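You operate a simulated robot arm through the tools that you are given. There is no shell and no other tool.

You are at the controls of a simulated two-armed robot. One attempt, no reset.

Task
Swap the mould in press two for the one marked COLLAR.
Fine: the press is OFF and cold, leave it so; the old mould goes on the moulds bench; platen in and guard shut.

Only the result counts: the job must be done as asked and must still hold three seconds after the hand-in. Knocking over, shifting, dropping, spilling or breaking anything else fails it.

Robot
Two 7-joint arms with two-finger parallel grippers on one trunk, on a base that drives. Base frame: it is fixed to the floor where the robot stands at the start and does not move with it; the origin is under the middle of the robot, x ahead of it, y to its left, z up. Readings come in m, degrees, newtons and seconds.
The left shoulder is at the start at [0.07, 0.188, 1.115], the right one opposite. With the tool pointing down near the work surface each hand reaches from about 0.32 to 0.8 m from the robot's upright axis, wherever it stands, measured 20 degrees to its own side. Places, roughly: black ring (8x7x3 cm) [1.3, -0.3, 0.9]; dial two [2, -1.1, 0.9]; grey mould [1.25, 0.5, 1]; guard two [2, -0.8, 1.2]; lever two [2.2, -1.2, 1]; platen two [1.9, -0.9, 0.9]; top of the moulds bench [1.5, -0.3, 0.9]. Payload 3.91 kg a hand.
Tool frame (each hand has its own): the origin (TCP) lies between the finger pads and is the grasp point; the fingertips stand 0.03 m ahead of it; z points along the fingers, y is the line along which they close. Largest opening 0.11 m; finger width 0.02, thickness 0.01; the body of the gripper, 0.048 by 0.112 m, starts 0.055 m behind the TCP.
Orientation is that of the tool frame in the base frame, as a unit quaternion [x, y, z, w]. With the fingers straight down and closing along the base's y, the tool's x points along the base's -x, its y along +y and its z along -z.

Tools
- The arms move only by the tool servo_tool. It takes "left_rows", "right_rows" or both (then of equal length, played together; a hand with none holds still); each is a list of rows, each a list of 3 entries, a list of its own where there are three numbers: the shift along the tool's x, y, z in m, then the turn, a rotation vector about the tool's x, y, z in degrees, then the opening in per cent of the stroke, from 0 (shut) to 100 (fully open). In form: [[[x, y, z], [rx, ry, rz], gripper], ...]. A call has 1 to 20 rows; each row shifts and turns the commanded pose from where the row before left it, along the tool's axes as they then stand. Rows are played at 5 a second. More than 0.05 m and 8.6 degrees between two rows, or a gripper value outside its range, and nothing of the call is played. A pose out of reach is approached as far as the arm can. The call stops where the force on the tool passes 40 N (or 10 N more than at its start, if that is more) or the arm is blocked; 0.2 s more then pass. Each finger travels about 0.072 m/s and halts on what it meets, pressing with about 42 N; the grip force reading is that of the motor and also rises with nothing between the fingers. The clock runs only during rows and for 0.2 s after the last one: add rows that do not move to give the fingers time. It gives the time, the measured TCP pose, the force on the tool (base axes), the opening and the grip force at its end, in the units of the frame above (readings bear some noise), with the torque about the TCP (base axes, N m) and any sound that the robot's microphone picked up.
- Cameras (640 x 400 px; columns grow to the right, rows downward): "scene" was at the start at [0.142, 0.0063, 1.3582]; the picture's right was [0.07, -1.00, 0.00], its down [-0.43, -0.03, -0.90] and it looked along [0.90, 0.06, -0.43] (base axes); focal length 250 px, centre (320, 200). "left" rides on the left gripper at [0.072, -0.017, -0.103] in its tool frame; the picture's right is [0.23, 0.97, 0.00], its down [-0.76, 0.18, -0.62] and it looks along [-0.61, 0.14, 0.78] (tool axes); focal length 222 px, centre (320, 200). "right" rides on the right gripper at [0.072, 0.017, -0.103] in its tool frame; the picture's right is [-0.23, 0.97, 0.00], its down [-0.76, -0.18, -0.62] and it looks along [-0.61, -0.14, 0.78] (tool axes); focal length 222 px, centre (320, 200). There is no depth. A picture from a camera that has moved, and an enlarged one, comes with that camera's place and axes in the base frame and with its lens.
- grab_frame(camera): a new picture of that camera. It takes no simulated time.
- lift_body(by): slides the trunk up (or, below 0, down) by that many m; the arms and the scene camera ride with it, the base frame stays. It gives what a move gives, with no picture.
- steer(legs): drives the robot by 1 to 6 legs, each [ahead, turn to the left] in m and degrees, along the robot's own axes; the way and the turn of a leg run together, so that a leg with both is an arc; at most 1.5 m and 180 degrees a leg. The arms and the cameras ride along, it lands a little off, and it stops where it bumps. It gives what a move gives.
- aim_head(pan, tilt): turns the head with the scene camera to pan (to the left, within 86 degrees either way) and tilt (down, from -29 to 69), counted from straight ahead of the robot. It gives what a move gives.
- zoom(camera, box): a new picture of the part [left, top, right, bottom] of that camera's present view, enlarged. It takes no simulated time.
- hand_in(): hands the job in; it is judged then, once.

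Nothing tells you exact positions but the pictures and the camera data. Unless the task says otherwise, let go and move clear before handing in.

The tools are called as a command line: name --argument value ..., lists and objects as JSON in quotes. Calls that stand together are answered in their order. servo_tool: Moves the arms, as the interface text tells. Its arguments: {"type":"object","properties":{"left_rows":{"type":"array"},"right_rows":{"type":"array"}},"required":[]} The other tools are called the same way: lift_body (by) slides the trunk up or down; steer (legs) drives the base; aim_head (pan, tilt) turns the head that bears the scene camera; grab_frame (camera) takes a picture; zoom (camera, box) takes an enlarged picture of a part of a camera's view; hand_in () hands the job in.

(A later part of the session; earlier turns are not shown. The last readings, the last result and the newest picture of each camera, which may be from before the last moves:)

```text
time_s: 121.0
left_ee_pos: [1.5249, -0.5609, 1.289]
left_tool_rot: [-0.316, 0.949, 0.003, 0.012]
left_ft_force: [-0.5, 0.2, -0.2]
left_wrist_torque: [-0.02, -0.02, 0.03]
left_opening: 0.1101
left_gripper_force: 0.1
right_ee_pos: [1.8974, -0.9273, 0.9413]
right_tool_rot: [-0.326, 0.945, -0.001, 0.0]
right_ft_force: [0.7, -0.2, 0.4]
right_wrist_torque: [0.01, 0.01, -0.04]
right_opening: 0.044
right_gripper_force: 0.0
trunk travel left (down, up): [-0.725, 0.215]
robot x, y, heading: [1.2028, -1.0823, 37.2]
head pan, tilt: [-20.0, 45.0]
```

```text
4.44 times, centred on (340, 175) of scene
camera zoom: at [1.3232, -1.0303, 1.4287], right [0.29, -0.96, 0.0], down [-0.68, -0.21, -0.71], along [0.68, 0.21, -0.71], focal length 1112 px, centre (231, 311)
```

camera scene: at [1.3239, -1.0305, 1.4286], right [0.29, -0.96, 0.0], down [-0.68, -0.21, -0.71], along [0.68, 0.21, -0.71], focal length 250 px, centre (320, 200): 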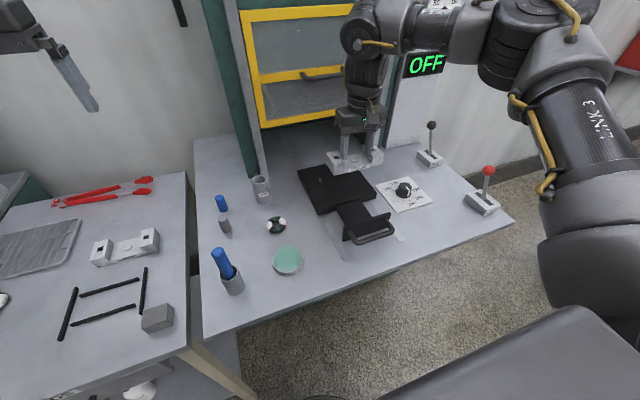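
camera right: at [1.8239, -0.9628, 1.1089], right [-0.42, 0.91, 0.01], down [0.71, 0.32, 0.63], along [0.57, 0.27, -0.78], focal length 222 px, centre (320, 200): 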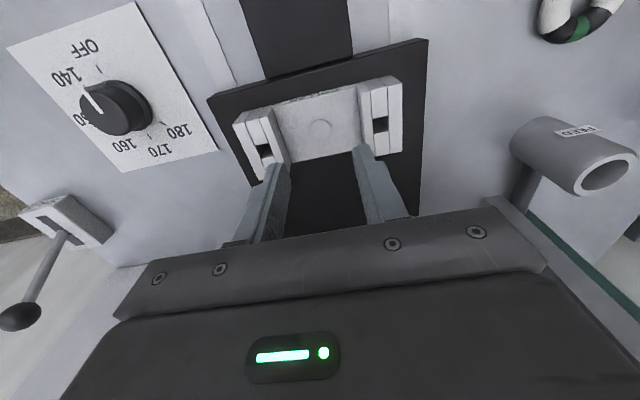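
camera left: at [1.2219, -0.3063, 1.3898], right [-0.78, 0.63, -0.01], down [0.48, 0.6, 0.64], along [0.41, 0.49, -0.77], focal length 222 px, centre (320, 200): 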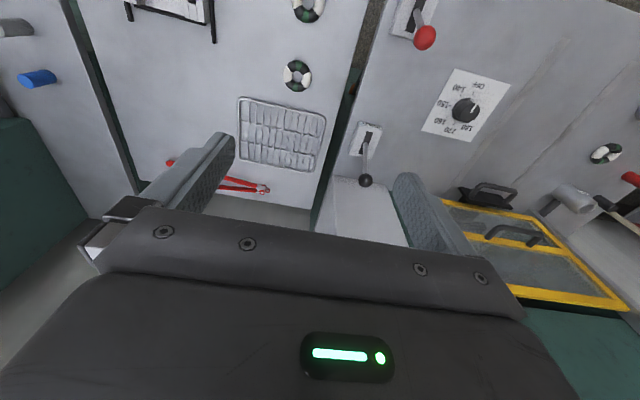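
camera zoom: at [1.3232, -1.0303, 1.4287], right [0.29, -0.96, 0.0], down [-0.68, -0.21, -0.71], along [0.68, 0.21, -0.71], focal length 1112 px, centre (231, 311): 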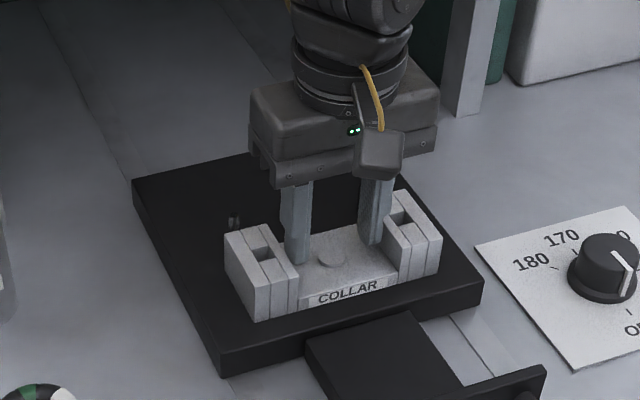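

servo_tool --right_rows '[[[0, 0, 0.003], [0, 0, 0], 40], [[0, 0, 0], [0, 0, 0], 46], [[0, 0, 0], [0, 0, 0], 60], [[0, 0, 0], [0, 0, 0], 80], [[0, 0, 0], [0, 0, 0], 100], [[0, 0, 0], [0, 0, 0], 100], [[0, 0, 0], [0, 0, 0], 100]]'

servo_tool --right_rows '[[[0, 0, -0.01], [0, 0, 0], 100], [[0, 0, -0.01], [0, 0, 0], 100], [[0, 0, -0.01], [0, 0, 0], 100], [[0, 0, -0.01], [0, 0, 0], 100], [[0, 0, -0.005], [0, 0, 0], 100], [[0, 0, 0], [0, 0, 0], 100], [[0, 0, 0], [0, 0, 0], 100]]'

zoom --camera "right" --box '[190, 60, 450, 220]'

zoom --camera "scene" --box '[280, 130, 400, 220]'

```text
time_s: 122.6
left_ee_pos: [1.5255, -0.5613, 1.2895]
left_tool_rot: [-0.316, 0.949, 0.002, 0.012]
left_ft_force: [0.1, 0.0, 0.6]
left_wrist_torque: [-0.02, 0.02, 0.02]
left_opening: 0.1101
left_gripper_force: 0.1
right_ee_pos: [1.8979, -0.9266, 0.9369]
right_tool_rot: [-0.326, 0.946, -0.001, 0.0]
right_ft_force: [0.5, -0.1, 0.9]
right_wrist_torque: [0.01, 0.04, -0.02]
right_opening: 0.0559
right_gripper_force: 0.0
trunk travel left (down, up): [-0.725, 0.215]
robot x, y, heading: [1.2065, -1.0867, 37.1]
head pan, tilt: [-20.0, 45.0]
```

```text
time_s: 124.2
left_ee_pos: [1.5255, -0.5618, 1.289]
left_tool_rot: [-0.316, 0.949, 0.002, 0.011]
left_ft_force: [-0.1, 0.1, -1.1]
left_wrist_torque: [0.01, 0.02, 0.0]
left_opening: 0.1098
left_gripper_force: 0.0
right_ee_pos: [1.8963, -0.9263, 0.982]
right_tool_rot: [-0.326, 0.945, -0.001, -0.001]
right_ft_force: [-0.2, 0.1, -4.2]
right_wrist_torque: [-0.01, 0.0, -0.01]
right_opening: 0.0558
right_gripper_force: 0.0
trunk travel left (down, up): [-0.725, 0.215]
robot x, y, heading: [1.2023, -1.0839, 37.3]
head pan, tilt: [-20.0, 45.0]
```

```text
2.46 times, centred on (320, 140) of right
camera zoom: at [1.8288, -0.9588, 1.086], right [-0.42, 0.91, 0.0], down [0.71, 0.33, 0.62], along [0.56, 0.26, -0.78], focal length 547 px, centre (320, 348)
```

zoom: 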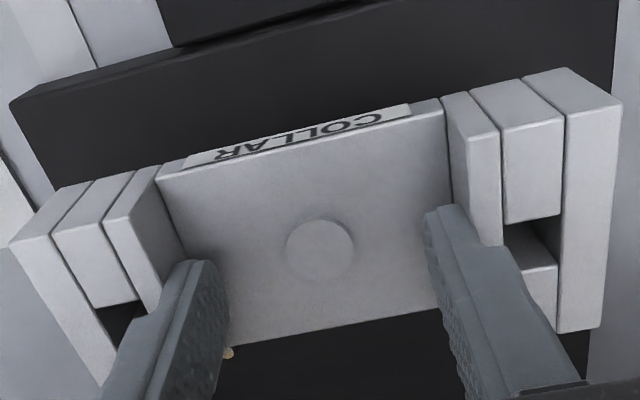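

```text
4.44 times, centred on (340, 175) of scene
camera zoom: at [1.3239, -1.0302, 1.4286], right [0.29, -0.96, 0.0], down [-0.68, -0.21, -0.71], along [0.68, 0.21, -0.71], focal length 1112 px, centre (231, 311)
```

zoom: 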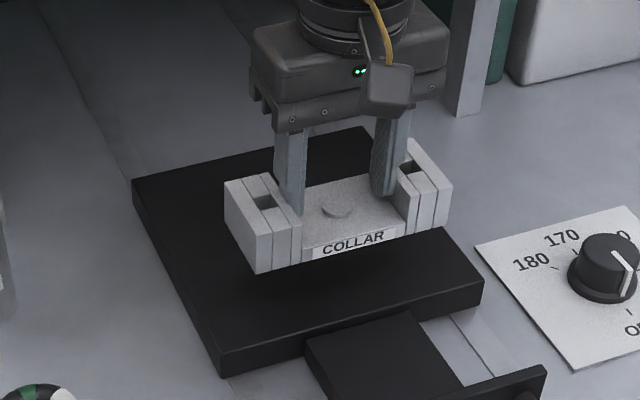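

Gripped level and lifted. Now 53 mm forward and 1.4 mm left, slowly.

servo_tool --right_rows '[[[-0.01, 0.0014, 0], [0, 0, 0], 100], [[-0.011, 0, 0], [0, 0, 0], 100], [[-0.011, 0, 0], [0, 0, 0], 100], [[-0.011, 0, 0], [0, 0, 0], 100], [[-0.01, 0, 0], [0, 0, 0], 100], [[0, 0, 0], [0, 0, 0], 100], [[0, 0, 0], [0, 0, 0], 100], [[0, 0, 0], [0, 0, 0], 100]]'

zoom --camera "right" --box '[190, 60, 450, 220]'

zoom --camera "scene" --box '[290, 120, 380, 200]'

```text
time_s: 126.0
left_ee_pos: [1.5262, -0.5598, 1.2901]
left_tool_rot: [-0.316, 0.949, 0.002, 0.011]
left_ft_force: [0.0, -0.4, 0.3]
left_wrist_torque: [0.02, 0.0, 0.0]
left_opening: 0.1099
left_gripper_force: 0.1
right_ee_pos: [1.9379, -0.8939, 0.9817]
right_tool_rot: [-0.326, 0.945, -0.002, -0.001]
right_ft_force: [-0.4, 0.3, -3.8]
right_wrist_torque: [0.01, 0.02, -0.01]
right_opening: 0.0559
right_gripper_force: 0.0
trunk travel left (down, up): [-0.725, 0.215]
robot x, y, heading: [1.2054, -1.0851, 37.3]
head pan, tilt: [-20.0, 45.0]
```

```text
2.46 times, centred on (320, 140) of right
camera zoom: at [1.8696, -0.9246, 1.0862], right [-0.42, 0.91, 0.0], down [0.71, 0.33, 0.62], along [0.56, 0.26, -0.78], focal length 547 px, centre (320, 348)
```

zoom: 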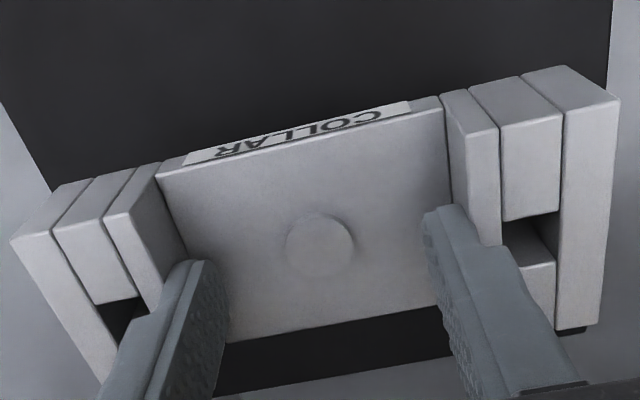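

```text
5.00 times, centred on (335, 160) of scene
camera zoom: at [1.3239, -1.0297, 1.4286], right [0.29, -0.96, 0.0], down [-0.68, -0.21, -0.71], along [0.68, 0.21, -0.71], focal length 1251 px, centre (245, 400)
```

zoom: 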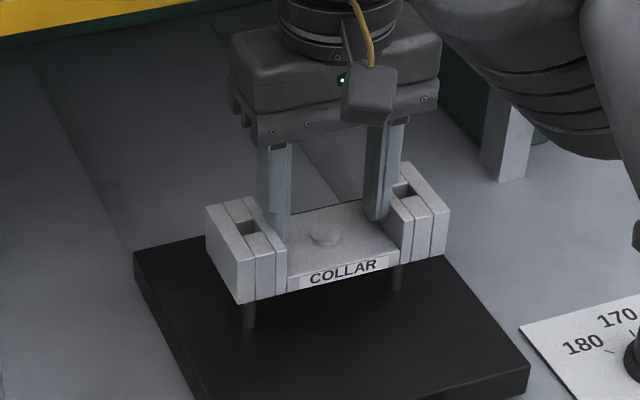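

The pins are visible just beneath the holes. Zooming hard on each for a finer check.

zoom --camera "scene" --box '[325, 155, 357, 190]'

zoom --camera "scene" --box '[356, 150, 388, 185]'

```text
11.43 times, centred on (341, 172) of scene
camera zoom: at [1.3239, -1.0297, 1.4286], right [0.29, -0.96, 0.0], down [-0.68, -0.21, -0.71], along [0.68, 0.21, -0.71], focal length 2860 px, centre (80, 514)
```

zoom: 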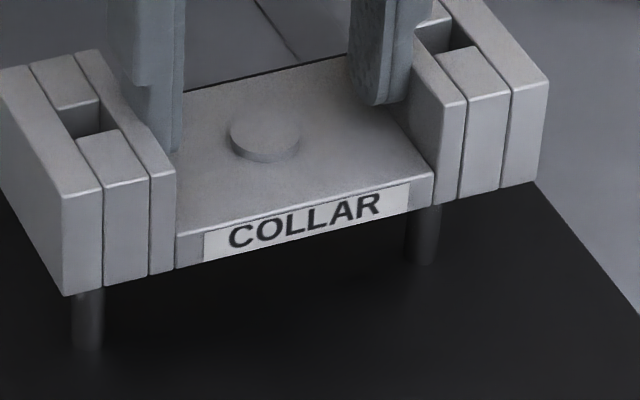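

```text
11.43 times, centred on (372, 168) of scene
camera zoom: at [1.3239, -1.0297, 1.4286], right [0.29, -0.96, 0.0], down [-0.68, -0.21, -0.71], along [0.68, 0.21, -0.71], focal length 2860 px, centre (-274, 571)
```

zoom: 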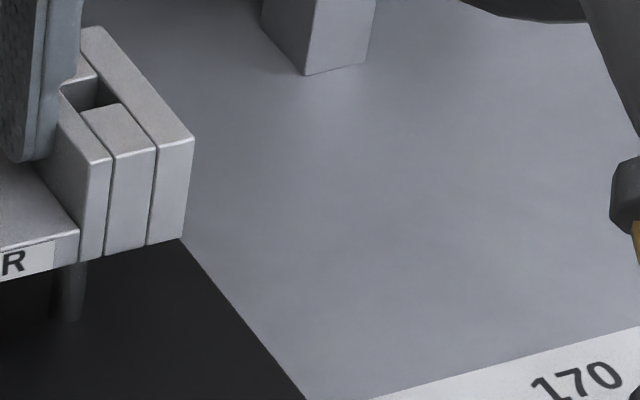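

Measured hole-to-pin offsets are within about 1 mm on both sides. Lowering gently.

servo_tool --right_rows '[[[0, 0, 0.006], [0, 0, 0], 100], [[0, 0, 0.006], [0, 0, 0], 100], [[0, 0, 0.006], [0, 0, 0], 100], [[0, 0, 0.004], [0, 0, 0], 100], [[0, 0, 0], [0, 0, 0], 100]]'

zoom --camera "scene" --box '[320, 140, 390, 190]'

```text
time_s: 127.2
left_ee_pos: [1.5266, -0.5614, 1.289]
left_tool_rot: [-0.317, 0.948, 0.002, 0.01]
left_ft_force: [0.0, 0.2, 0.4]
left_wrist_torque: [0.02, 0.02, -0.02]
left_opening: 0.1099
left_gripper_force: 0.0
right_ee_pos: [1.9377, -0.893, 0.96]
right_tool_rot: [-0.326, 0.945, -0.001, -0.001]
right_ft_force: [0.4, 0.5, -4.4]
right_wrist_torque: [0.03, 0.03, -0.02]
right_opening: 0.0559
right_gripper_force: 0.1
trunk travel left (down, up): [-0.725, 0.215]
robot x, y, heading: [1.2019, -1.0829, 37.1]
head pan, tilt: [-20.0, 45.0]
```

```text
8.00 times, centred on (355, 165) of scene
camera zoom: at [1.324, -1.0301, 1.4286], right [0.29, -0.96, 0.0], down [-0.68, -0.21, -0.71], along [0.68, 0.21, -0.71], focal length 2002 px, centre (40, 480)
```

zoom: 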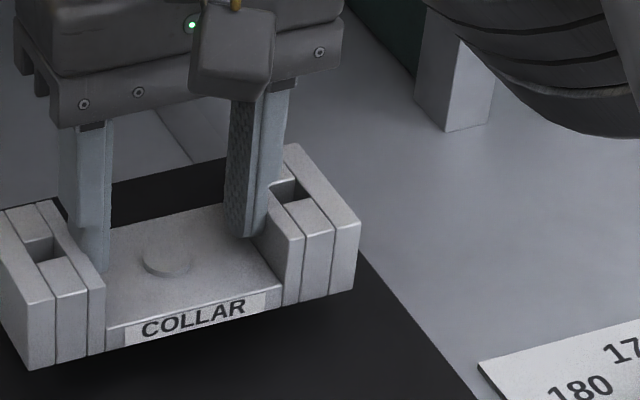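

No resistance with the pins just entering. Continuing down.

servo_tool --right_rows '[[[0, 0, 0.005], [0, 0, 0], 100], [[0, 0, 0.005], [0, 0, 0], 100], [[0, 0, 0], [0, 0, 0], 100]]'

servo_tool --right_rows '[[[0, 0, 0.005], [0, 0, 0], 100], [[0, 0, 0.004], [0, 0, 0], 100], [[0, 0, 0], [0, 0, 0], 100]]'

zoom --camera "scene" --box '[310, 140, 390, 200]'

zoom --camera "right" --box '[190, 60, 450, 220]'

```text
time_s: 128.0
left_ee_pos: [1.5259, -0.5614, 1.2891]
left_tool_rot: [-0.316, 0.949, 0.002, 0.011]
left_ft_force: [-0.2, -0.1, -0.5]
left_wrist_torque: [0.01, 0.0, -0.01]
left_opening: 0.1102
left_gripper_force: 0.0
right_ee_pos: [1.9367, -0.8927, 0.9498]
right_tool_rot: [-0.325, 0.946, -0.001, -0.001]
right_ft_force: [0.3, 0.0, -5.1]
right_wrist_torque: [0.01, 0.01, -0.01]
right_opening: 0.0557
right_gripper_force: 0.1
trunk travel left (down, up): [-0.725, 0.215]
robot x, y, heading: [1.2076, -1.0859, 37.1]
head pan, tilt: [-20.0, 45.0]
```

```text
time_s: 128.8
left_ee_pos: [1.5261, -0.5616, 1.2892]
left_tool_rot: [-0.316, 0.949, 0.003, 0.012]
left_ft_force: [-0.1, -0.5, 0.1]
left_wrist_torque: [-0.01, 0.03, -0.01]
left_opening: 0.1098
left_gripper_force: 0.1
right_ee_pos: [1.9372, -0.8935, 0.9412]
right_tool_rot: [-0.326, 0.946, -0.001, -0.001]
right_ft_force: [-0.2, 0.6, -4.6]
right_wrist_torque: [0.01, 0.0, 0.0]
right_opening: 0.0559
right_gripper_force: 0.0
trunk travel left (down, up): [-0.725, 0.215]
robot x, y, heading: [1.2091, -1.0848, 36.8]
head pan, tilt: [-20.0, 45.0]
```

```text
6.67 times, centred on (350, 170) of scene
camera zoom: at [1.324, -1.0301, 1.4286], right [0.29, -0.96, 0.0], down [-0.68, -0.21, -0.71], along [0.68, 0.21, -0.71], focal length 1668 px, centre (120, 400)
```

zoom: 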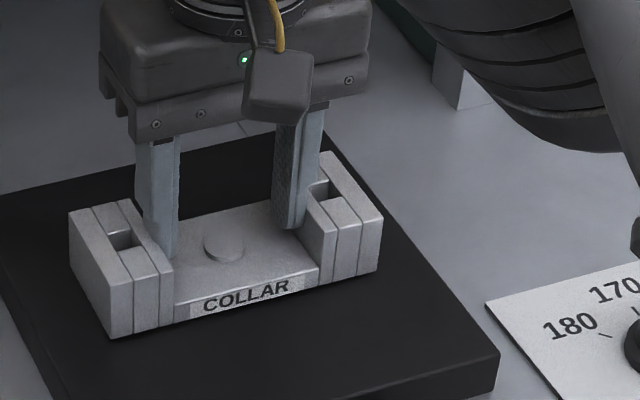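

```text
2.46 times, centred on (320, 140) of right
camera zoom: at [1.8699, -0.9248, 1.0451], right [-0.42, 0.91, 0.0], down [0.71, 0.33, 0.62], along [0.56, 0.26, -0.78], focal length 547 px, centre (320, 348)
```

zoom: 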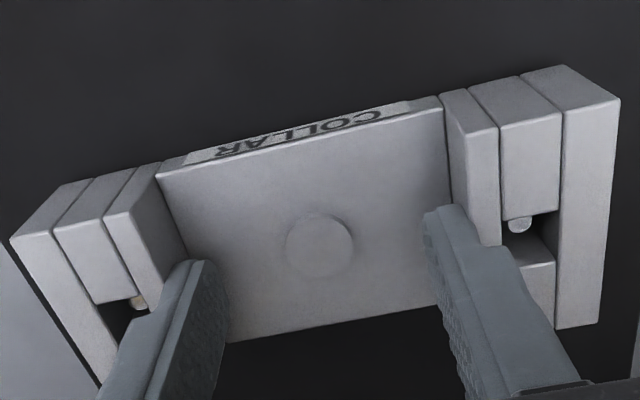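

Both pins are in the holes. Last few millimetres to the platen.

servo_tool --right_rows '[[[0, 0, 0.003], [0, 0, 0], 100], [[0, 0, 0.002], [0, 0, 0], 100], [[0, 0, 0], [0, 0, 0], 100]]'

```text
time_s: 129.6
left_ee_pos: [1.5241, -0.5611, 1.2906]
left_tool_rot: [-0.316, 0.949, 0.002, 0.012]
left_ft_force: [-0.9, -0.6, 0.3]
left_wrist_torque: [0.01, -0.02, 0.04]
left_opening: 0.1099
left_gripper_force: 0.1
right_ee_pos: [1.9384, -0.8939, 0.938]
right_tool_rot: [-0.325, 0.946, -0.001, 0.0]
right_ft_force: [5.2, 2.2, 13.1]
right_wrist_torque: [0.16, -0.07, -0.09]
right_opening: 0.0557
right_gripper_force: 0.1
trunk travel left (down, up): [-0.725, 0.215]
robot x, y, heading: [1.2071, -1.0839, 37.1]
head pan, tilt: [-20.0, 45.0]
```

Seated (contact force 13 N at the expected height). Releasing and rising.

servo_tool --right_rows '[[[0, 0, -0.001], [0, 0, 0], 100], [[0, 0, 0], [0, 0, 0], 60], [[0, 0, 0], [0, 0, 0], 45], [[0, 0, 0], [0, 0, 0], 40], [[0, 0, 0], [0, 0, 0], 40], [[0, 0, -0.02], [0, 0, 0], 40], [[0, 0, -0.02], [0, 0, 0], 40], [[0, 0, -0.02], [0, 0, 0], 40], [[0, 0, 0], [0, 0, 0], 40], [[0, 0, 0], [0, 0, 0], 40]]'

zoom --camera "right" --box '[200, 40, 440, 200]'

grab_frame --camera "scene"

zoom --camera "scene" --box '[280, 120, 420, 240]'

```text
time_s: 131.8
left_ee_pos: [1.5252, -0.5612, 1.2892]
left_tool_rot: [-0.316, 0.949, 0.002, 0.012]
left_ft_force: [0.4, -0.2, 0.0]
left_wrist_torque: [-0.01, -0.02, 0.02]
left_opening: 0.1099
left_gripper_force: 0.0
right_ee_pos: [1.9394, -0.8923, 0.9973]
right_tool_rot: [-0.324, 0.946, -0.001, 0.0]
right_ft_force: [0.0, 0.1, -0.2]
right_wrist_torque: [-0.02, 0.01, -0.02]
right_opening: 0.0442
right_gripper_force: 0.1
trunk travel left (down, up): [-0.725, 0.215]
robot x, y, heading: [1.2037, -1.0896, 37.2]
head pan, tilt: [-20.0, 45.0]
```

```text
2.50 times, centred on (320, 120) of right
camera zoom: at [1.87, -0.9248, 1.101], right [-0.42, 0.91, 0.0], down [0.71, 0.33, 0.62], along [0.56, 0.26, -0.78], focal length 555 px, centre (320, 400)
```

zoom: 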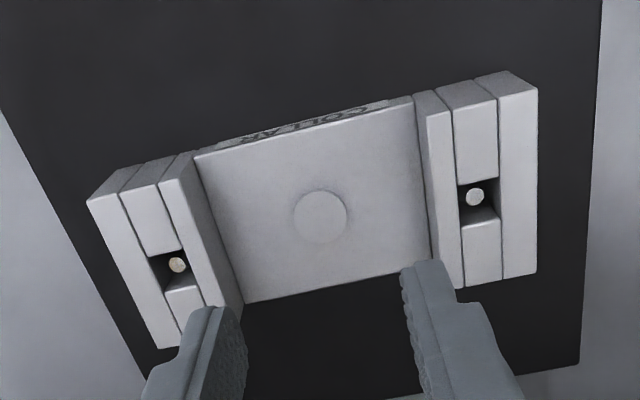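

```text
taken
camera scene: at [1.3233, -1.0302, 1.4287], right [0.29, -0.96, 0.0], down [-0.68, -0.21, -0.71], along [0.68, 0.21, -0.71], focal length 250 px, centre (320, 200)
```

scene: 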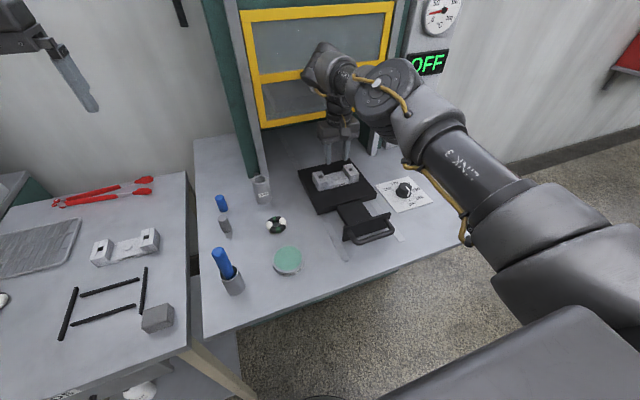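

```text
3.33 times, centred on (350, 180) of scene
camera zoom: at [1.3233, -1.0302, 1.4287], right [0.29, -0.96, 0.0], down [-0.68, -0.21, -0.71], along [0.68, 0.21, -0.71], focal length 834 px, centre (220, 267)
```

zoom: 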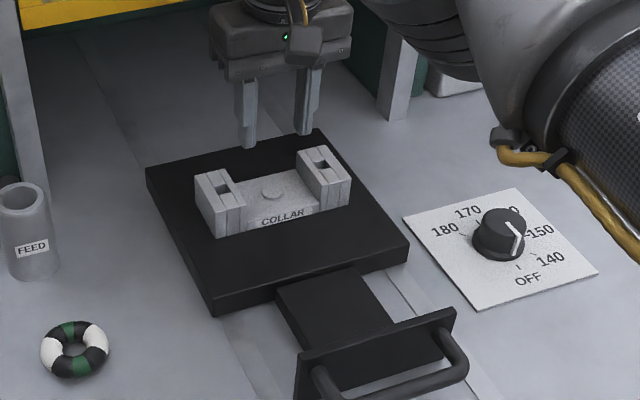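

COLLAR sits on both pins. Next: push the platen in. Locating its handle first, and viewing the guard handle.

zoom --camera "scene" --box '[320, 180, 420, 260]'

servo_tool --right_rows '[[[0.02, 0, -0.02], [0, 0, 0], 20], [[0.03, 0, -0.02], [0, 0, 0], 0], [[0.04, 0, -0.02], [0, 0, 0], 0], [[0.04, 0, -0.02], [0, 0, 0], 0], [[0.04, 0, -0.02], [0, 0, 0], 0], [[0.04, 0, 0], [0, 0, 0], 0], [[0.03, 0, 0], [0, 0, 0], 0], [[0, 0, 0], [0, 0, 0], 0]]'

grab_frame --camera "right"

grab_frame --camera "scene"

```text
5.00 times, centred on (370, 220) of scene
camera zoom: at [1.3233, -1.0302, 1.4287], right [0.29, -0.96, 0.0], down [-0.68, -0.21, -0.71], along [0.68, 0.21, -0.71], focal length 1251 px, centre (70, 100)
```

zoom: 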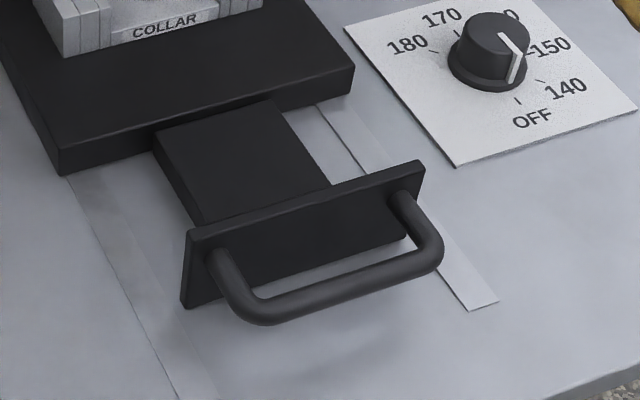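

```text
time_s: 133.6
left_ee_pos: [1.5252, -0.5611, 1.289]
left_tool_rot: [-0.316, 0.949, 0.003, 0.012]
left_ft_force: [0.4, -0.2, 0.5]
left_wrist_torque: [-0.03, 0.0, 0.01]
left_opening: 0.1098
left_gripper_force: 0.1
right_ee_pos: [1.7484, -1.0412, 1.0976]
right_tool_rot: [-0.326, 0.946, -0.001, -0.001]
right_ft_force: [-0.3, 0.1, 0.5]
right_wrist_torque: [-0.02, 0.01, -0.02]
right_opening: 0.0
right_gripper_force: 37.7
trunk travel left (down, up): [-0.725, 0.215]
robot x, y, heading: [1.2058, -1.0861, 37.1]
head pan, tilt: [-20.0, 45.0]
```

```text
taken
camera right: at [1.6797, -1.0726, 1.2019], right [-0.42, 0.91, 0.0], down [0.71, 0.33, 0.62], along [0.56, 0.26, -0.78], focal length 222 px, centre (320, 200)
```

right: 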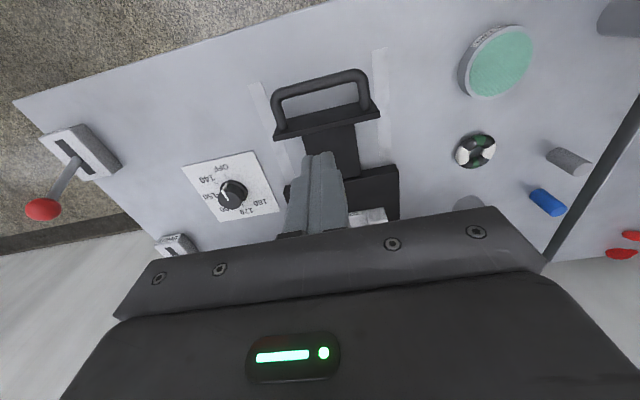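

```text
taken
camera scene: at [1.3234, -1.0296, 1.4287], right [0.29, -0.96, 0.0], down [-0.68, -0.21, -0.71], along [0.68, 0.21, -0.71], focal length 250 px, centre (320, 200)
```

scene: 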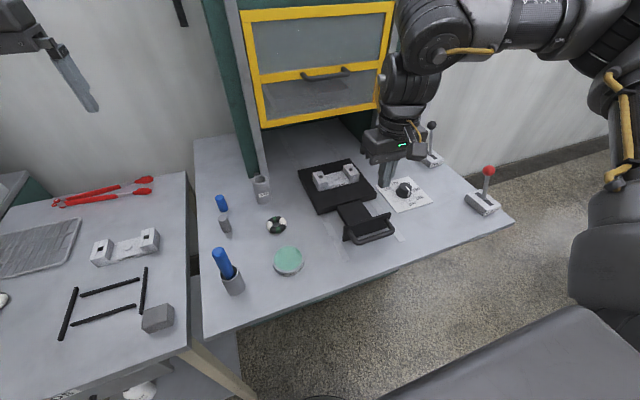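

The handle bar is at about f=0.72 m into the bench, z=0.90. I'll back the base 10 cm, tilt the closed fingers forward 45° and push the bar from the robot's side.

steer --legs '[[-0.1, 0]]'

servo_tool --right_rows '[[[0, 0, 0], [0, -7.5, 0], 0], [[0, 0, 0], [0, -7.5, 0], 0], [[0, 0, 0], [0, -7.5, 0], 0], [[0, 0, 0], [0, -7.5, 0], 0], [[0, 0, 0], [0, -7.5, 0], 0], [[0, 0, 0], [0, -7.5, 0], 0], [[0, 0, 0], [0, 0, 0], 0], [[0, 0, 0], [0, 0, 0], 0]]'

grab_frame --camera "scene"

grab_frame --camera "right"

```text
time_s: 134.7
left_ee_pos: [1.4454, -0.6227, 1.2891]
left_tool_rot: [-0.316, 0.949, 0.002, 0.011]
left_ft_force: [-0.5, -0.4, 0.5]
left_wrist_torque: [0.0, -0.01, 0.01]
left_opening: 0.1102
left_gripper_force: 0.0
right_ee_pos: [1.6695, -1.1022, 1.0985]
right_tool_rot: [-0.327, 0.945, -0.002, 0.0]
right_ft_force: [-0.1, 0.0, -0.6]
right_wrist_torque: [0.0, 0.02, -0.01]
right_opening: 0.0001
right_gripper_force: 37.3
trunk travel left (down, up): [-0.725, 0.215]
robot x, y, heading: [1.1264, -1.1442, 36.9]
head pan, tilt: [-20.0, 45.0]
```

```text
time_s: 136.5
left_ee_pos: [1.4456, -0.6232, 1.2902]
left_tool_rot: [-0.316, 0.949, 0.002, 0.012]
left_ft_force: [-0.3, 0.3, 0.1]
left_wrist_torque: [-0.01, 0.0, -0.04]
left_opening: 0.1101
left_gripper_force: 0.2
right_ee_pos: [1.6795, -1.1133, 1.0994]
right_tool_rot: [-0.321, 0.927, 0.063, 0.182]
right_ft_force: [0.2, 0.5, -0.1]
right_wrist_torque: [-0.03, -0.01, -0.01]
right_opening: 0.0001
right_gripper_force: 37.7
right hand out of reach, approached as far as the arm can: row 3, 4, 5, 6
trunk travel left (down, up): [-0.725, 0.215]
robot x, y, heading: [1.1242, -1.1424, 37.0]
head pan, tilt: [-20.0, 45.0]
```

```text
taken
camera scene: at [1.2428, -1.0909, 1.4287], right [0.29, -0.96, 0.0], down [-0.68, -0.21, -0.71], along [0.68, 0.21, -0.71], focal length 250 px, centre (320, 200)
```

scene: 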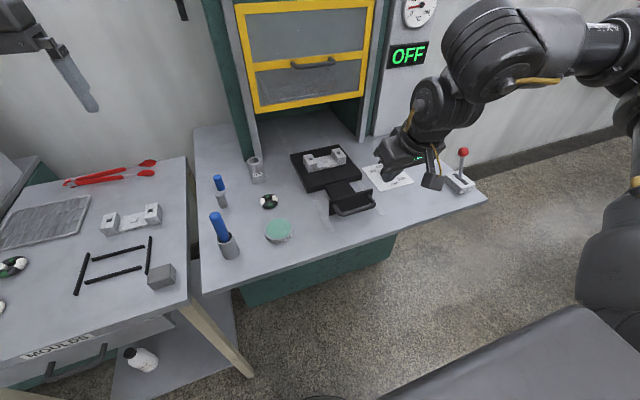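

```text
taken
camera right: at [1.5849, -1.1662, 1.1685], right [-0.44, 0.9, 0.09], down [0.48, 0.15, 0.87], along [0.76, 0.42, -0.49], focal length 222 px, centre (320, 200)
```

right: 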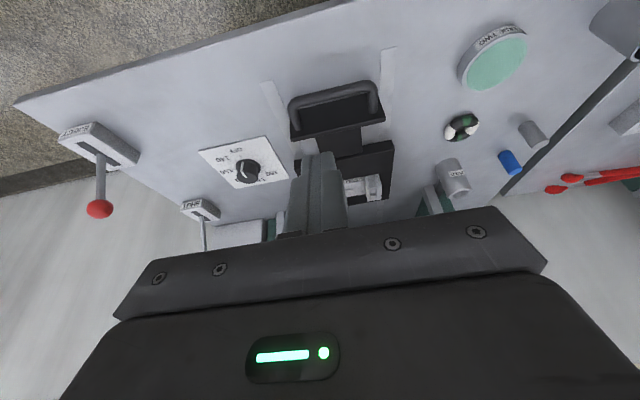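

The wrist limits the tilt this close in. I'll back the base further so the hand works further out, and then tilt.

steer --legs '[[-0.18, 0]]'

servo_tool --right_rows '[[[-0.03, 0, 0], [0, 0, 0], 0], [[-0.03, 0, 0], [0, 0, 0], 0], [[-0.03, 0, 0], [0, 0, 0], 0], [[0, 0, 0], [0, -6, 0], 0], [[0, 0, 0], [0, -6, 0], 0], [[0, 0, 0], [0, -6, 0], 0], [[0, 0, 0], [0, -6, 0], 0], [[0, 0, 0], [0, 0, 0], 0]]'

grab_frame --camera "scene"

```text
time_s: 138.0
left_ee_pos: [1.3055, -0.7288, 1.2895]
left_tool_rot: [-0.316, 0.949, 0.002, 0.011]
left_ft_force: [-0.5, 0.8, -0.8]
left_wrist_torque: [-0.01, 0.04, -0.01]
left_opening: 0.1101
left_gripper_force: 0.1
right_ee_pos: [1.5385, -1.2201, 1.0993]
right_tool_rot: [-0.321, 0.927, 0.063, 0.181]
right_ft_force: [0.8, 0.4, 0.6]
right_wrist_torque: [-0.01, 0.01, 0.03]
right_opening: 0.0001
right_gripper_force: 37.7
trunk travel left (down, up): [-0.725, 0.215]
robot x, y, heading: [0.9801, -1.2549, 36.9]
head pan, tilt: [-20.0, 45.0]
```

```text
time_s: 139.8
left_ee_pos: [1.3024, -0.729, 1.2893]
left_tool_rot: [-0.316, 0.949, 0.002, 0.011]
left_ft_force: [-1.6, 0.8, 0.5]
left_wrist_torque: [-0.01, 0.02, 0.0]
left_opening: 0.11
left_gripper_force: 0.0
right_ee_pos: [1.6036, -1.168, 1.1337]
right_tool_rot: [-0.301, 0.868, 0.129, 0.372]
right_ft_force: [-0.1, -0.5, 0.3]
right_wrist_torque: [-0.04, 0.02, 0.01]
right_opening: 0.0001
right_gripper_force: 37.4
trunk travel left (down, up): [-0.725, 0.215]
robot x, y, heading: [0.9828, -1.2544, 37.0]
head pan, tilt: [-20.0, 45.0]
```

```text
taken
camera scene: at [1.1009, -1.1984, 1.4287], right [0.29, -0.96, 0.0], down [-0.68, -0.21, -0.71], along [0.68, 0.21, -0.71], focal length 250 px, centre (320, 200)
```

scene: 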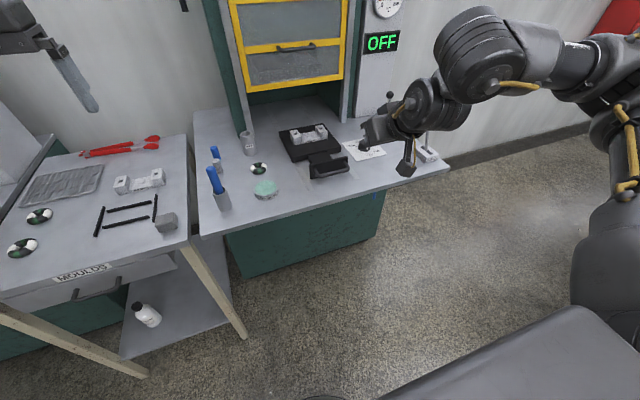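

Tilt is about 46° now. Lowering the hand to bar height in front of the handle, then approaching.

servo_tool --right_rows '[[[0.0272, 0.0055, 0.0259], [0, 0, 0], 0], [[0.0272, 0.0055, 0.0259], [0, 0, 0], 0], [[0.0272, 0, 0.0259], [0, 0, 0], 0], [[0.0272, 0, 0.0259], [0, 0, 0], 0], [[0.0272, 0, 0.0259], [0, 0, 0], 0], [[0.0272, 0, 0.0259], [0, 0, 0], 0], [[0, 0, 0], [0, 0, 0], 0], [[0, 0, 0], [0, 0, 0], 0]]'

grab_frame --camera "right"

zoom --camera "scene" --box '[260, 100, 440, 220]'

```text
time_s: 141.6
left_ee_pos: [1.3032, -0.7312, 1.2887]
left_tool_rot: [-0.317, 0.948, 0.002, 0.012]
left_ft_force: [-0.4, -0.4, -0.1]
left_wrist_torque: [-0.01, 0.04, -0.01]
left_opening: 0.11
left_gripper_force: 0.0
right_ee_pos: [1.5956, -1.161, 0.9059]
right_tool_rot: [-0.3, 0.87, 0.128, 0.37]
right_ft_force: [0.4, -0.7, 0.3]
right_wrist_torque: [0.01, 0.0, -0.01]
right_opening: 0.0002
right_gripper_force: 37.5
trunk travel left (down, up): [-0.725, 0.215]
robot x, y, heading: [0.9838, -1.2548, 36.8]
head pan, tilt: [-20.0, 45.0]
```

```text
taken
camera right: at [1.4866, -1.2257, 0.9269], right [-0.48, 0.86, 0.16], down [0.17, -0.09, 0.98], along [0.86, 0.5, -0.1], focal length 222 px, centre (320, 200)
```

right: 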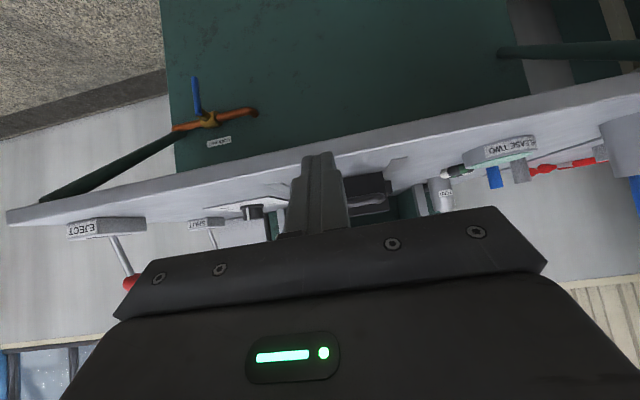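

```text
3.33 times, centred on (350, 160) of scene
camera zoom: at [1.1009, -1.1985, 1.4287], right [0.29, -0.96, 0.0], down [-0.68, -0.21, -0.71], along [0.68, 0.21, -0.71], focal length 834 px, centre (220, 333)
```

zoom: 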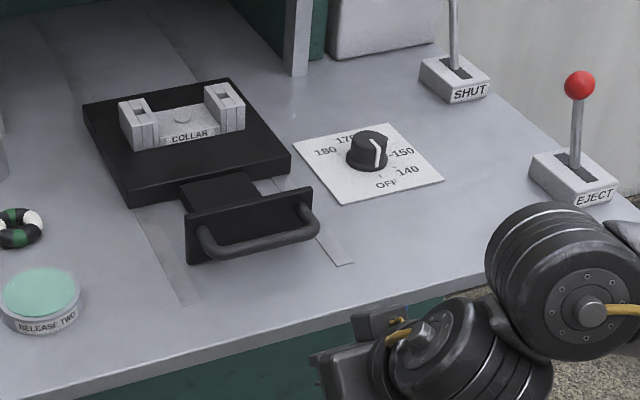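

The hand is centred on the handle line (r within 1 mm). Approaching the bar.

servo_tool --right_rows '[[[-0.019, 0, 0.02], [0, 0, 0], 0], [[-0.019, 0, 0.02], [0, 0, 0], 0], [[-0.019, 0, 0.02], [0, 0, 0], 0], [[-0.019, 0, 0.02], [0, 0, 0], 0], [[-0.0155, 0, 0.016], [0, 0, 0], 0], [[0, 0, 0], [0, 0, 0], 0], [[0, 0, 0], [0, 0, 0], 0]]'

grab_frame --camera "scene"

zoom --camera "scene" --box '[260, 100, 440, 220]'

grab_frame --camera "right"

```text
time_s: 143.2
left_ee_pos: [1.3042, -0.7297, 1.2887]
left_tool_rot: [-0.316, 0.949, 0.001, 0.011]
left_ft_force: [0.1, 1.1, -0.5]
left_wrist_torque: [-0.04, -0.03, 0.02]
left_opening: 0.1101
left_gripper_force: 0.0
right_ee_pos: [1.7, -1.0788, 0.9075]
right_tool_rot: [-0.301, 0.869, 0.128, 0.371]
right_ft_force: [0.2, 0.1, -0.3]
right_wrist_torque: [0.03, 0.02, 0.06]
right_opening: 0.0001
right_gripper_force: 37.5
trunk travel left (down, up): [-0.725, 0.215]
robot x, y, heading: [0.9849, -1.2526, 37.0]
head pan, tilt: [-20.0, 45.0]
```

```text
taken
camera scene: at [1.1011, -1.1984, 1.4287], right [0.29, -0.96, 0.0], down [-0.68, -0.21, -0.71], along [0.68, 0.21, -0.71], focal length 250 px, centre (320, 200)
```

scene: 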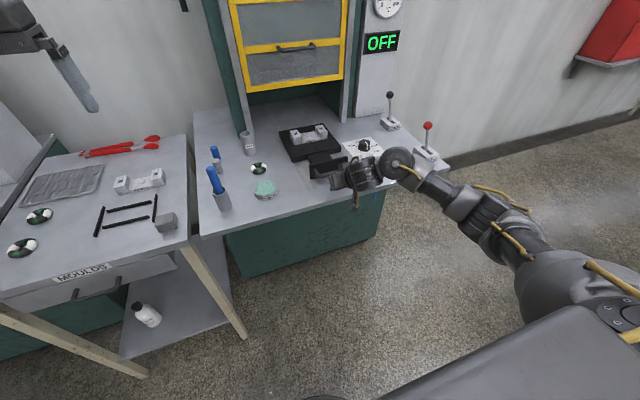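

```text
3.33 times, centred on (350, 160) of scene
camera zoom: at [1.1011, -1.1984, 1.4287], right [0.29, -0.96, 0.0], down [-0.68, -0.21, -0.71], along [0.68, 0.21, -0.71], focal length 834 px, centre (220, 333)
```

zoom: 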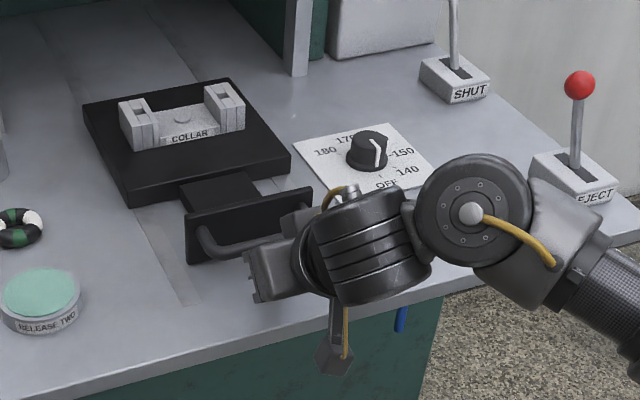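

```text
taken
camera right: at [1.5905, -1.1431, 0.927], right [-0.48, 0.86, 0.16], down [0.17, -0.09, 0.98], along [0.86, 0.5, -0.1], focal length 222 px, centre (320, 200)
```

right: 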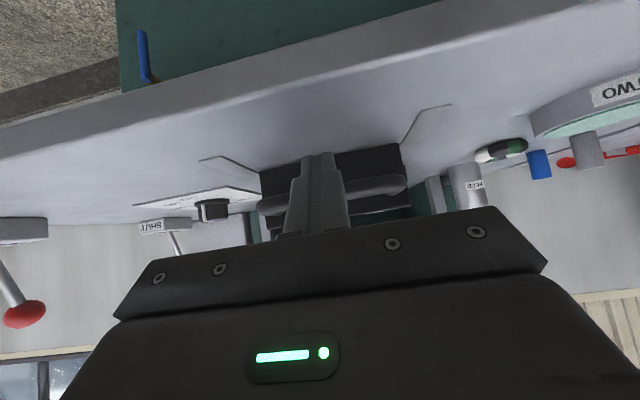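

The arm's wrist and forearm stay well left of the EJECT lever. Pushing the bar forward in small steps.

servo_tool --right_rows '[[[-0.0103, 0, 0.0108], [0, 0, 0], 0], [[-0.0103, 0, 0.0108], [0, 0, 0], 0], [[-0.0103, 0, 0.0108], [0, 0, 0], 0], [[-0.0103, 0, 0.0108], [0, 0, 0], 0], [[0, 0, 0], [0, 0, 0], 0]]'

zoom --camera "scene" --box '[260, 100, 440, 220]'

```text
time_s: 144.4
left_ee_pos: [1.3044, -0.7296, 1.2892]
left_tool_rot: [-0.316, 0.949, 0.002, 0.013]
left_ft_force: [0.0, -0.2, -0.6]
left_wrist_torque: [0.0, -0.03, -0.01]
left_opening: 0.1101
left_gripper_force: 0.0
right_ee_pos: [1.7463, -1.0416, 0.9081]
right_tool_rot: [-0.3, 0.869, 0.129, 0.371]
right_ft_force: [0.2, -0.5, -0.5]
right_wrist_torque: [0.01, 0.01, 0.01]
right_opening: 0.0
right_gripper_force: 37.5
trunk travel left (down, up): [-0.725, 0.215]
robot x, y, heading: [0.9796, -1.2567, 37.3]
head pan, tilt: [-20.0, 45.0]
```

```text
3.33 times, centred on (350, 160) of scene
camera zoom: at [1.1007, -1.1988, 1.4288], right [0.29, -0.96, 0.0], down [-0.68, -0.21, -0.71], along [0.68, 0.21, -0.71], focal length 834 px, centre (220, 333)
```

zoom: 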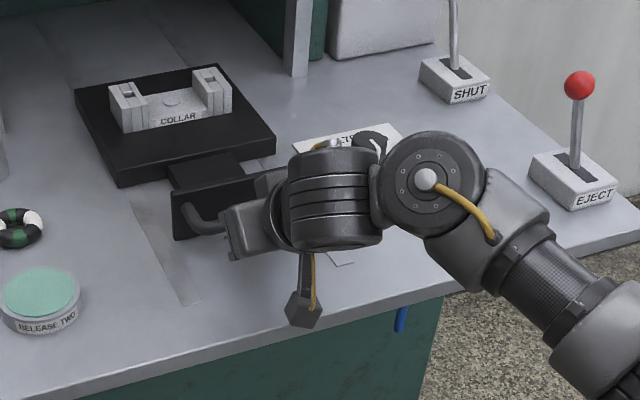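

The platen slides easily. Continuing.

servo_tool --right_rows '[[[-0.0103, 0, 0.0108], [0, 0, 0], 0], [[-0.0103, 0, 0.0108], [0, 0, 0], 0], [[-0.0103, 0, 0.0108], [0, 0, 0], 0], [[-0.0103, 0, 0.0108], [0, 0, 0], 0], [[-0.0103, 0, 0.0108], [0, 0, 0], 0], [[0, 0, 0], [0, 0, 0], 0]]'

zoom --camera "scene" --box '[260, 80, 460, 220]'

```text
time_s: 145.8
left_ee_pos: [1.3036, -0.731, 1.2897]
left_tool_rot: [-0.317, 0.948, 0.002, 0.012]
left_ft_force: [-0.3, 0.6, -0.1]
left_wrist_torque: [0.01, -0.02, -0.01]
left_opening: 0.1099
left_gripper_force: 0.0
right_ee_pos: [1.8057, -0.9956, 0.9086]
right_tool_rot: [-0.302, 0.868, 0.13, 0.372]
right_ft_force: [-0.5, 0.1, -0.6]
right_wrist_torque: [0.04, -0.01, 0.02]
right_opening: 0.0003
right_gripper_force: 37.5
trunk travel left (down, up): [-0.725, 0.215]
robot x, y, heading: [0.9804, -1.2526, 37.3]
head pan, tilt: [-20.0, 45.0]
```

```text
2.86 times, centred on (360, 150) of scene
camera zoom: at [1.1005, -1.1989, 1.4288], right [0.29, -0.96, 0.0], down [-0.68, -0.21, -0.71], along [0.68, 0.21, -0.71], focal length 715 px, centre (206, 343)
```

zoom: 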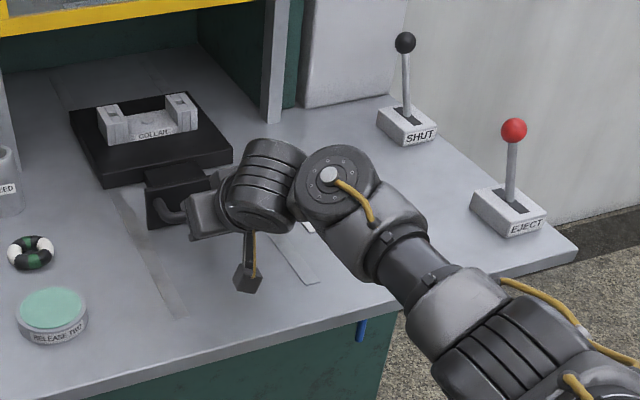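

servo_tool --right_rows '[[[-0.0103, 0, 0.0108], [0, 0, 0], 0], [[-0.0103, 0, 0.0108], [0, 0, 0], 0], [[-0.0103, 0, 0.0108], [0, 0, 0], 0], [[-0.0103, 0, 0.0108], [0, 0, 0], 0], [[0, 0, 0], [0, 0, 0], 0]]'

grab_frame --camera "scene"

```text
time_s: 147.0
left_ee_pos: [1.3037, -0.7305, 1.2909]
left_tool_rot: [-0.317, 0.948, 0.003, 0.012]
left_ft_force: [0.3, 0.1, -0.2]
left_wrist_torque: [0.03, -0.01, 0.02]
left_opening: 0.1099
left_gripper_force: 0.1
right_ee_pos: [1.8528, -0.9585, 0.9099]
right_tool_rot: [-0.301, 0.868, 0.129, 0.373]
right_ft_force: [-0.2, -0.2, -0.1]
right_wrist_torque: [-0.01, -0.02, 0.0]
right_opening: 0.0002
right_gripper_force: 37.6
trunk travel left (down, up): [-0.725, 0.215]
robot x, y, heading: [0.9838, -1.2526, 37.1]
head pan, tilt: [-20.0, 45.0]
```

```text
taken
camera scene: at [1.1005, -1.1993, 1.4289], right [0.29, -0.96, 0.0], down [-0.68, -0.21, -0.71], along [0.68, 0.21, -0.71], focal length 250 px, centre (320, 200)
```

scene: 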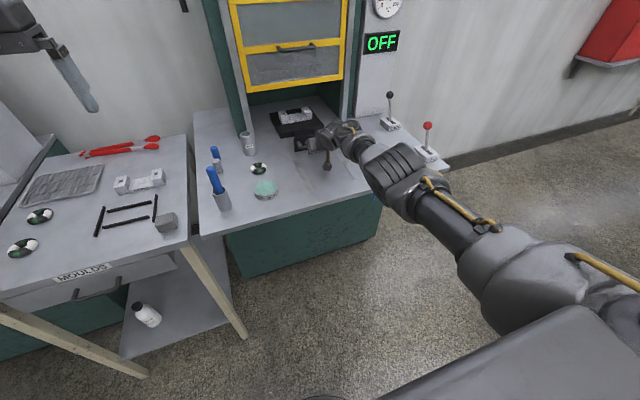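

The arm is nearly straight. Retracting the hand a little, bringing the base ahead, then finishing the push.

servo_tool --right_rows '[[[0.0137, 0, -0.0145], [0, 0, 0], 0], [[0.0137, 0, -0.0145], [0, 0, 0], 0], [[0.0137, 0, -0.0145], [0, 0, 0], 0], [[0.0137, 0, -0.0145], [0, 0, 0], 0], [[0.0137, 0, -0.0145], [0, 0, 0], 0], [[0.0137, 0, -0.0145], [0, 0, 0], 0], [[0, 0, 0], [0, 0, 0], 0]]'

steer --legs '[[0.1, 0]]'

grab_frame --camera "scene"

grab_frame --camera "right"

```text
time_s: 148.6
left_ee_pos: [1.3038, -0.73, 1.2887]
left_tool_rot: [-0.317, 0.948, 0.003, 0.011]
left_ft_force: [-0.1, 0.0, 0.5]
left_wrist_torque: [-0.02, 0.0, 0.01]
left_opening: 0.11
left_gripper_force: 0.0
right_ee_pos: [1.759, -1.0332, 0.9083]
right_tool_rot: [-0.3, 0.869, 0.128, 0.371]
right_ft_force: [-0.1, -0.2, 0.2]
right_wrist_torque: [0.01, -0.02, 0.01]
right_opening: 0.0
right_gripper_force: 37.5
trunk travel left (down, up): [-0.725, 0.215]
robot x, y, heading: [0.9829, -1.2494, 37.0]
head pan, tilt: [-20.0, 45.0]
```

```text
time_s: 149.8
left_ee_pos: [1.3772, -0.675, 1.295]
left_tool_rot: [-0.316, 0.949, 0.003, 0.015]
left_ft_force: [-1.3, -0.7, 0.4]
left_wrist_torque: [0.02, -0.11, 0.03]
left_opening: 0.1098
left_gripper_force: 0.1
right_ee_pos: [1.8328, -0.9773, 0.9137]
right_tool_rot: [-0.3, 0.868, 0.128, 0.374]
right_ft_force: [-0.9, -0.5, -0.1]
right_wrist_torque: [0.03, -0.01, 0.06]
right_opening: 0.0001
right_gripper_force: 37.5
trunk travel left (down, up): [-0.725, 0.215]
robot x, y, heading: [1.0643, -1.1919, 37.0]
head pan, tilt: [-20.0, 45.0]
```

```text
taken
camera scene: at [1.1731, -1.144, 1.4297], right [0.29, -0.96, 0.0], down [-0.67, -0.2, -0.71], along [0.68, 0.21, -0.7], focal length 250 px, centre (320, 200)
```

scene: 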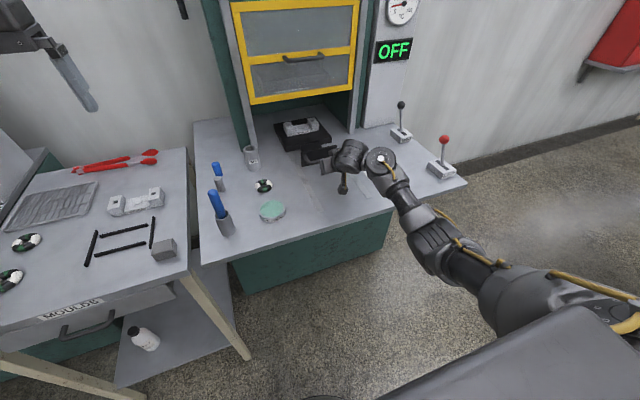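

```text
taken
camera right: at [1.7241, -1.042, 0.9327], right [-0.48, 0.86, 0.17], down [0.16, -0.1, 0.98], along [0.86, 0.5, -0.1], focal length 222 px, centre (320, 200)
```

right: 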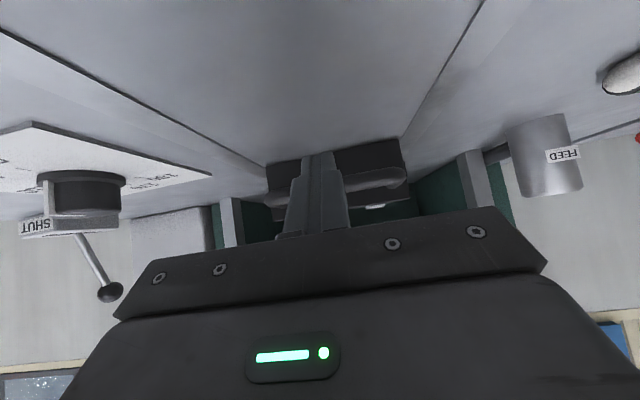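

servo_tool --right_rows '[[[-0.0103, 0, 0.0108], [0, 0, 0], 0], [[-0.0103, 0, 0.0108], [0, 0, 0], 0], [[-0.0103, 0, 0.0108], [0, 0, 0], 0], [[-0.0103, 0, 0.0108], [0, 0, 0], 0], [[-0.0103, 0, 0.0108], [0, 0, 0], 0], [[-0.0103, 0, 0.0108], [0, 0, 0], 0], [[0, 0, 0], [0, 0, 0], 0]]'

grab_frame --camera "scene"

zoom --camera "scene" --box '[220, 60, 420, 200]'

```text
time_s: 151.4
left_ee_pos: [1.3833, -0.6717, 1.2906]
left_tool_rot: [-0.316, 0.949, 0.003, 0.013]
left_ft_force: [-0.5, 0.5, -0.1]
left_wrist_torque: [-0.01, -0.01, -0.03]
left_opening: 0.1101
left_gripper_force: 0.0
right_ee_pos: [1.9087, -0.919, 0.9092]
right_tool_rot: [-0.3, 0.869, 0.128, 0.372]
right_ft_force: [-0.3, 0.1, 1.0]
right_wrist_torque: [-0.01, -0.04, -0.01]
right_opening: 0.0002
right_gripper_force: 37.8
trunk travel left (down, up): [-0.725, 0.215]
robot x, y, heading: [1.06, -1.1905, 37.1]
head pan, tilt: [-20.0, 45.0]
```

```text
taken
camera scene: at [1.1798, -1.1395, 1.4288], right [0.29, -0.96, 0.0], down [-0.68, -0.21, -0.71], along [0.68, 0.21, -0.71], focal length 250 px, centre (320, 200)
```

scene: 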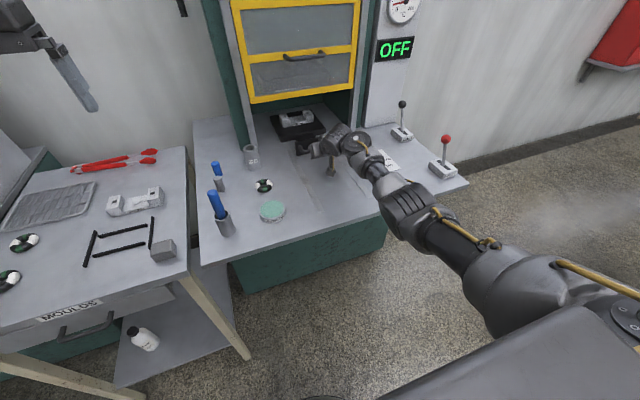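

```text
2.86 times, centred on (320, 130) of scene
camera zoom: at [1.1798, -1.1395, 1.4288], right [0.29, -0.96, 0.0], down [-0.68, -0.21, -0.71], along [0.68, 0.21, -0.71], focal length 715 px, centre (320, 400)
```

zoom: 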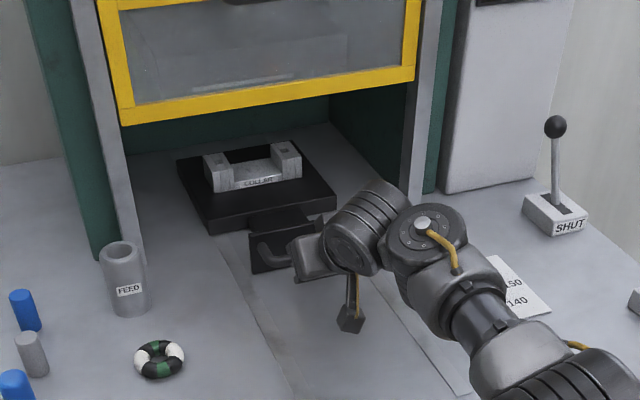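

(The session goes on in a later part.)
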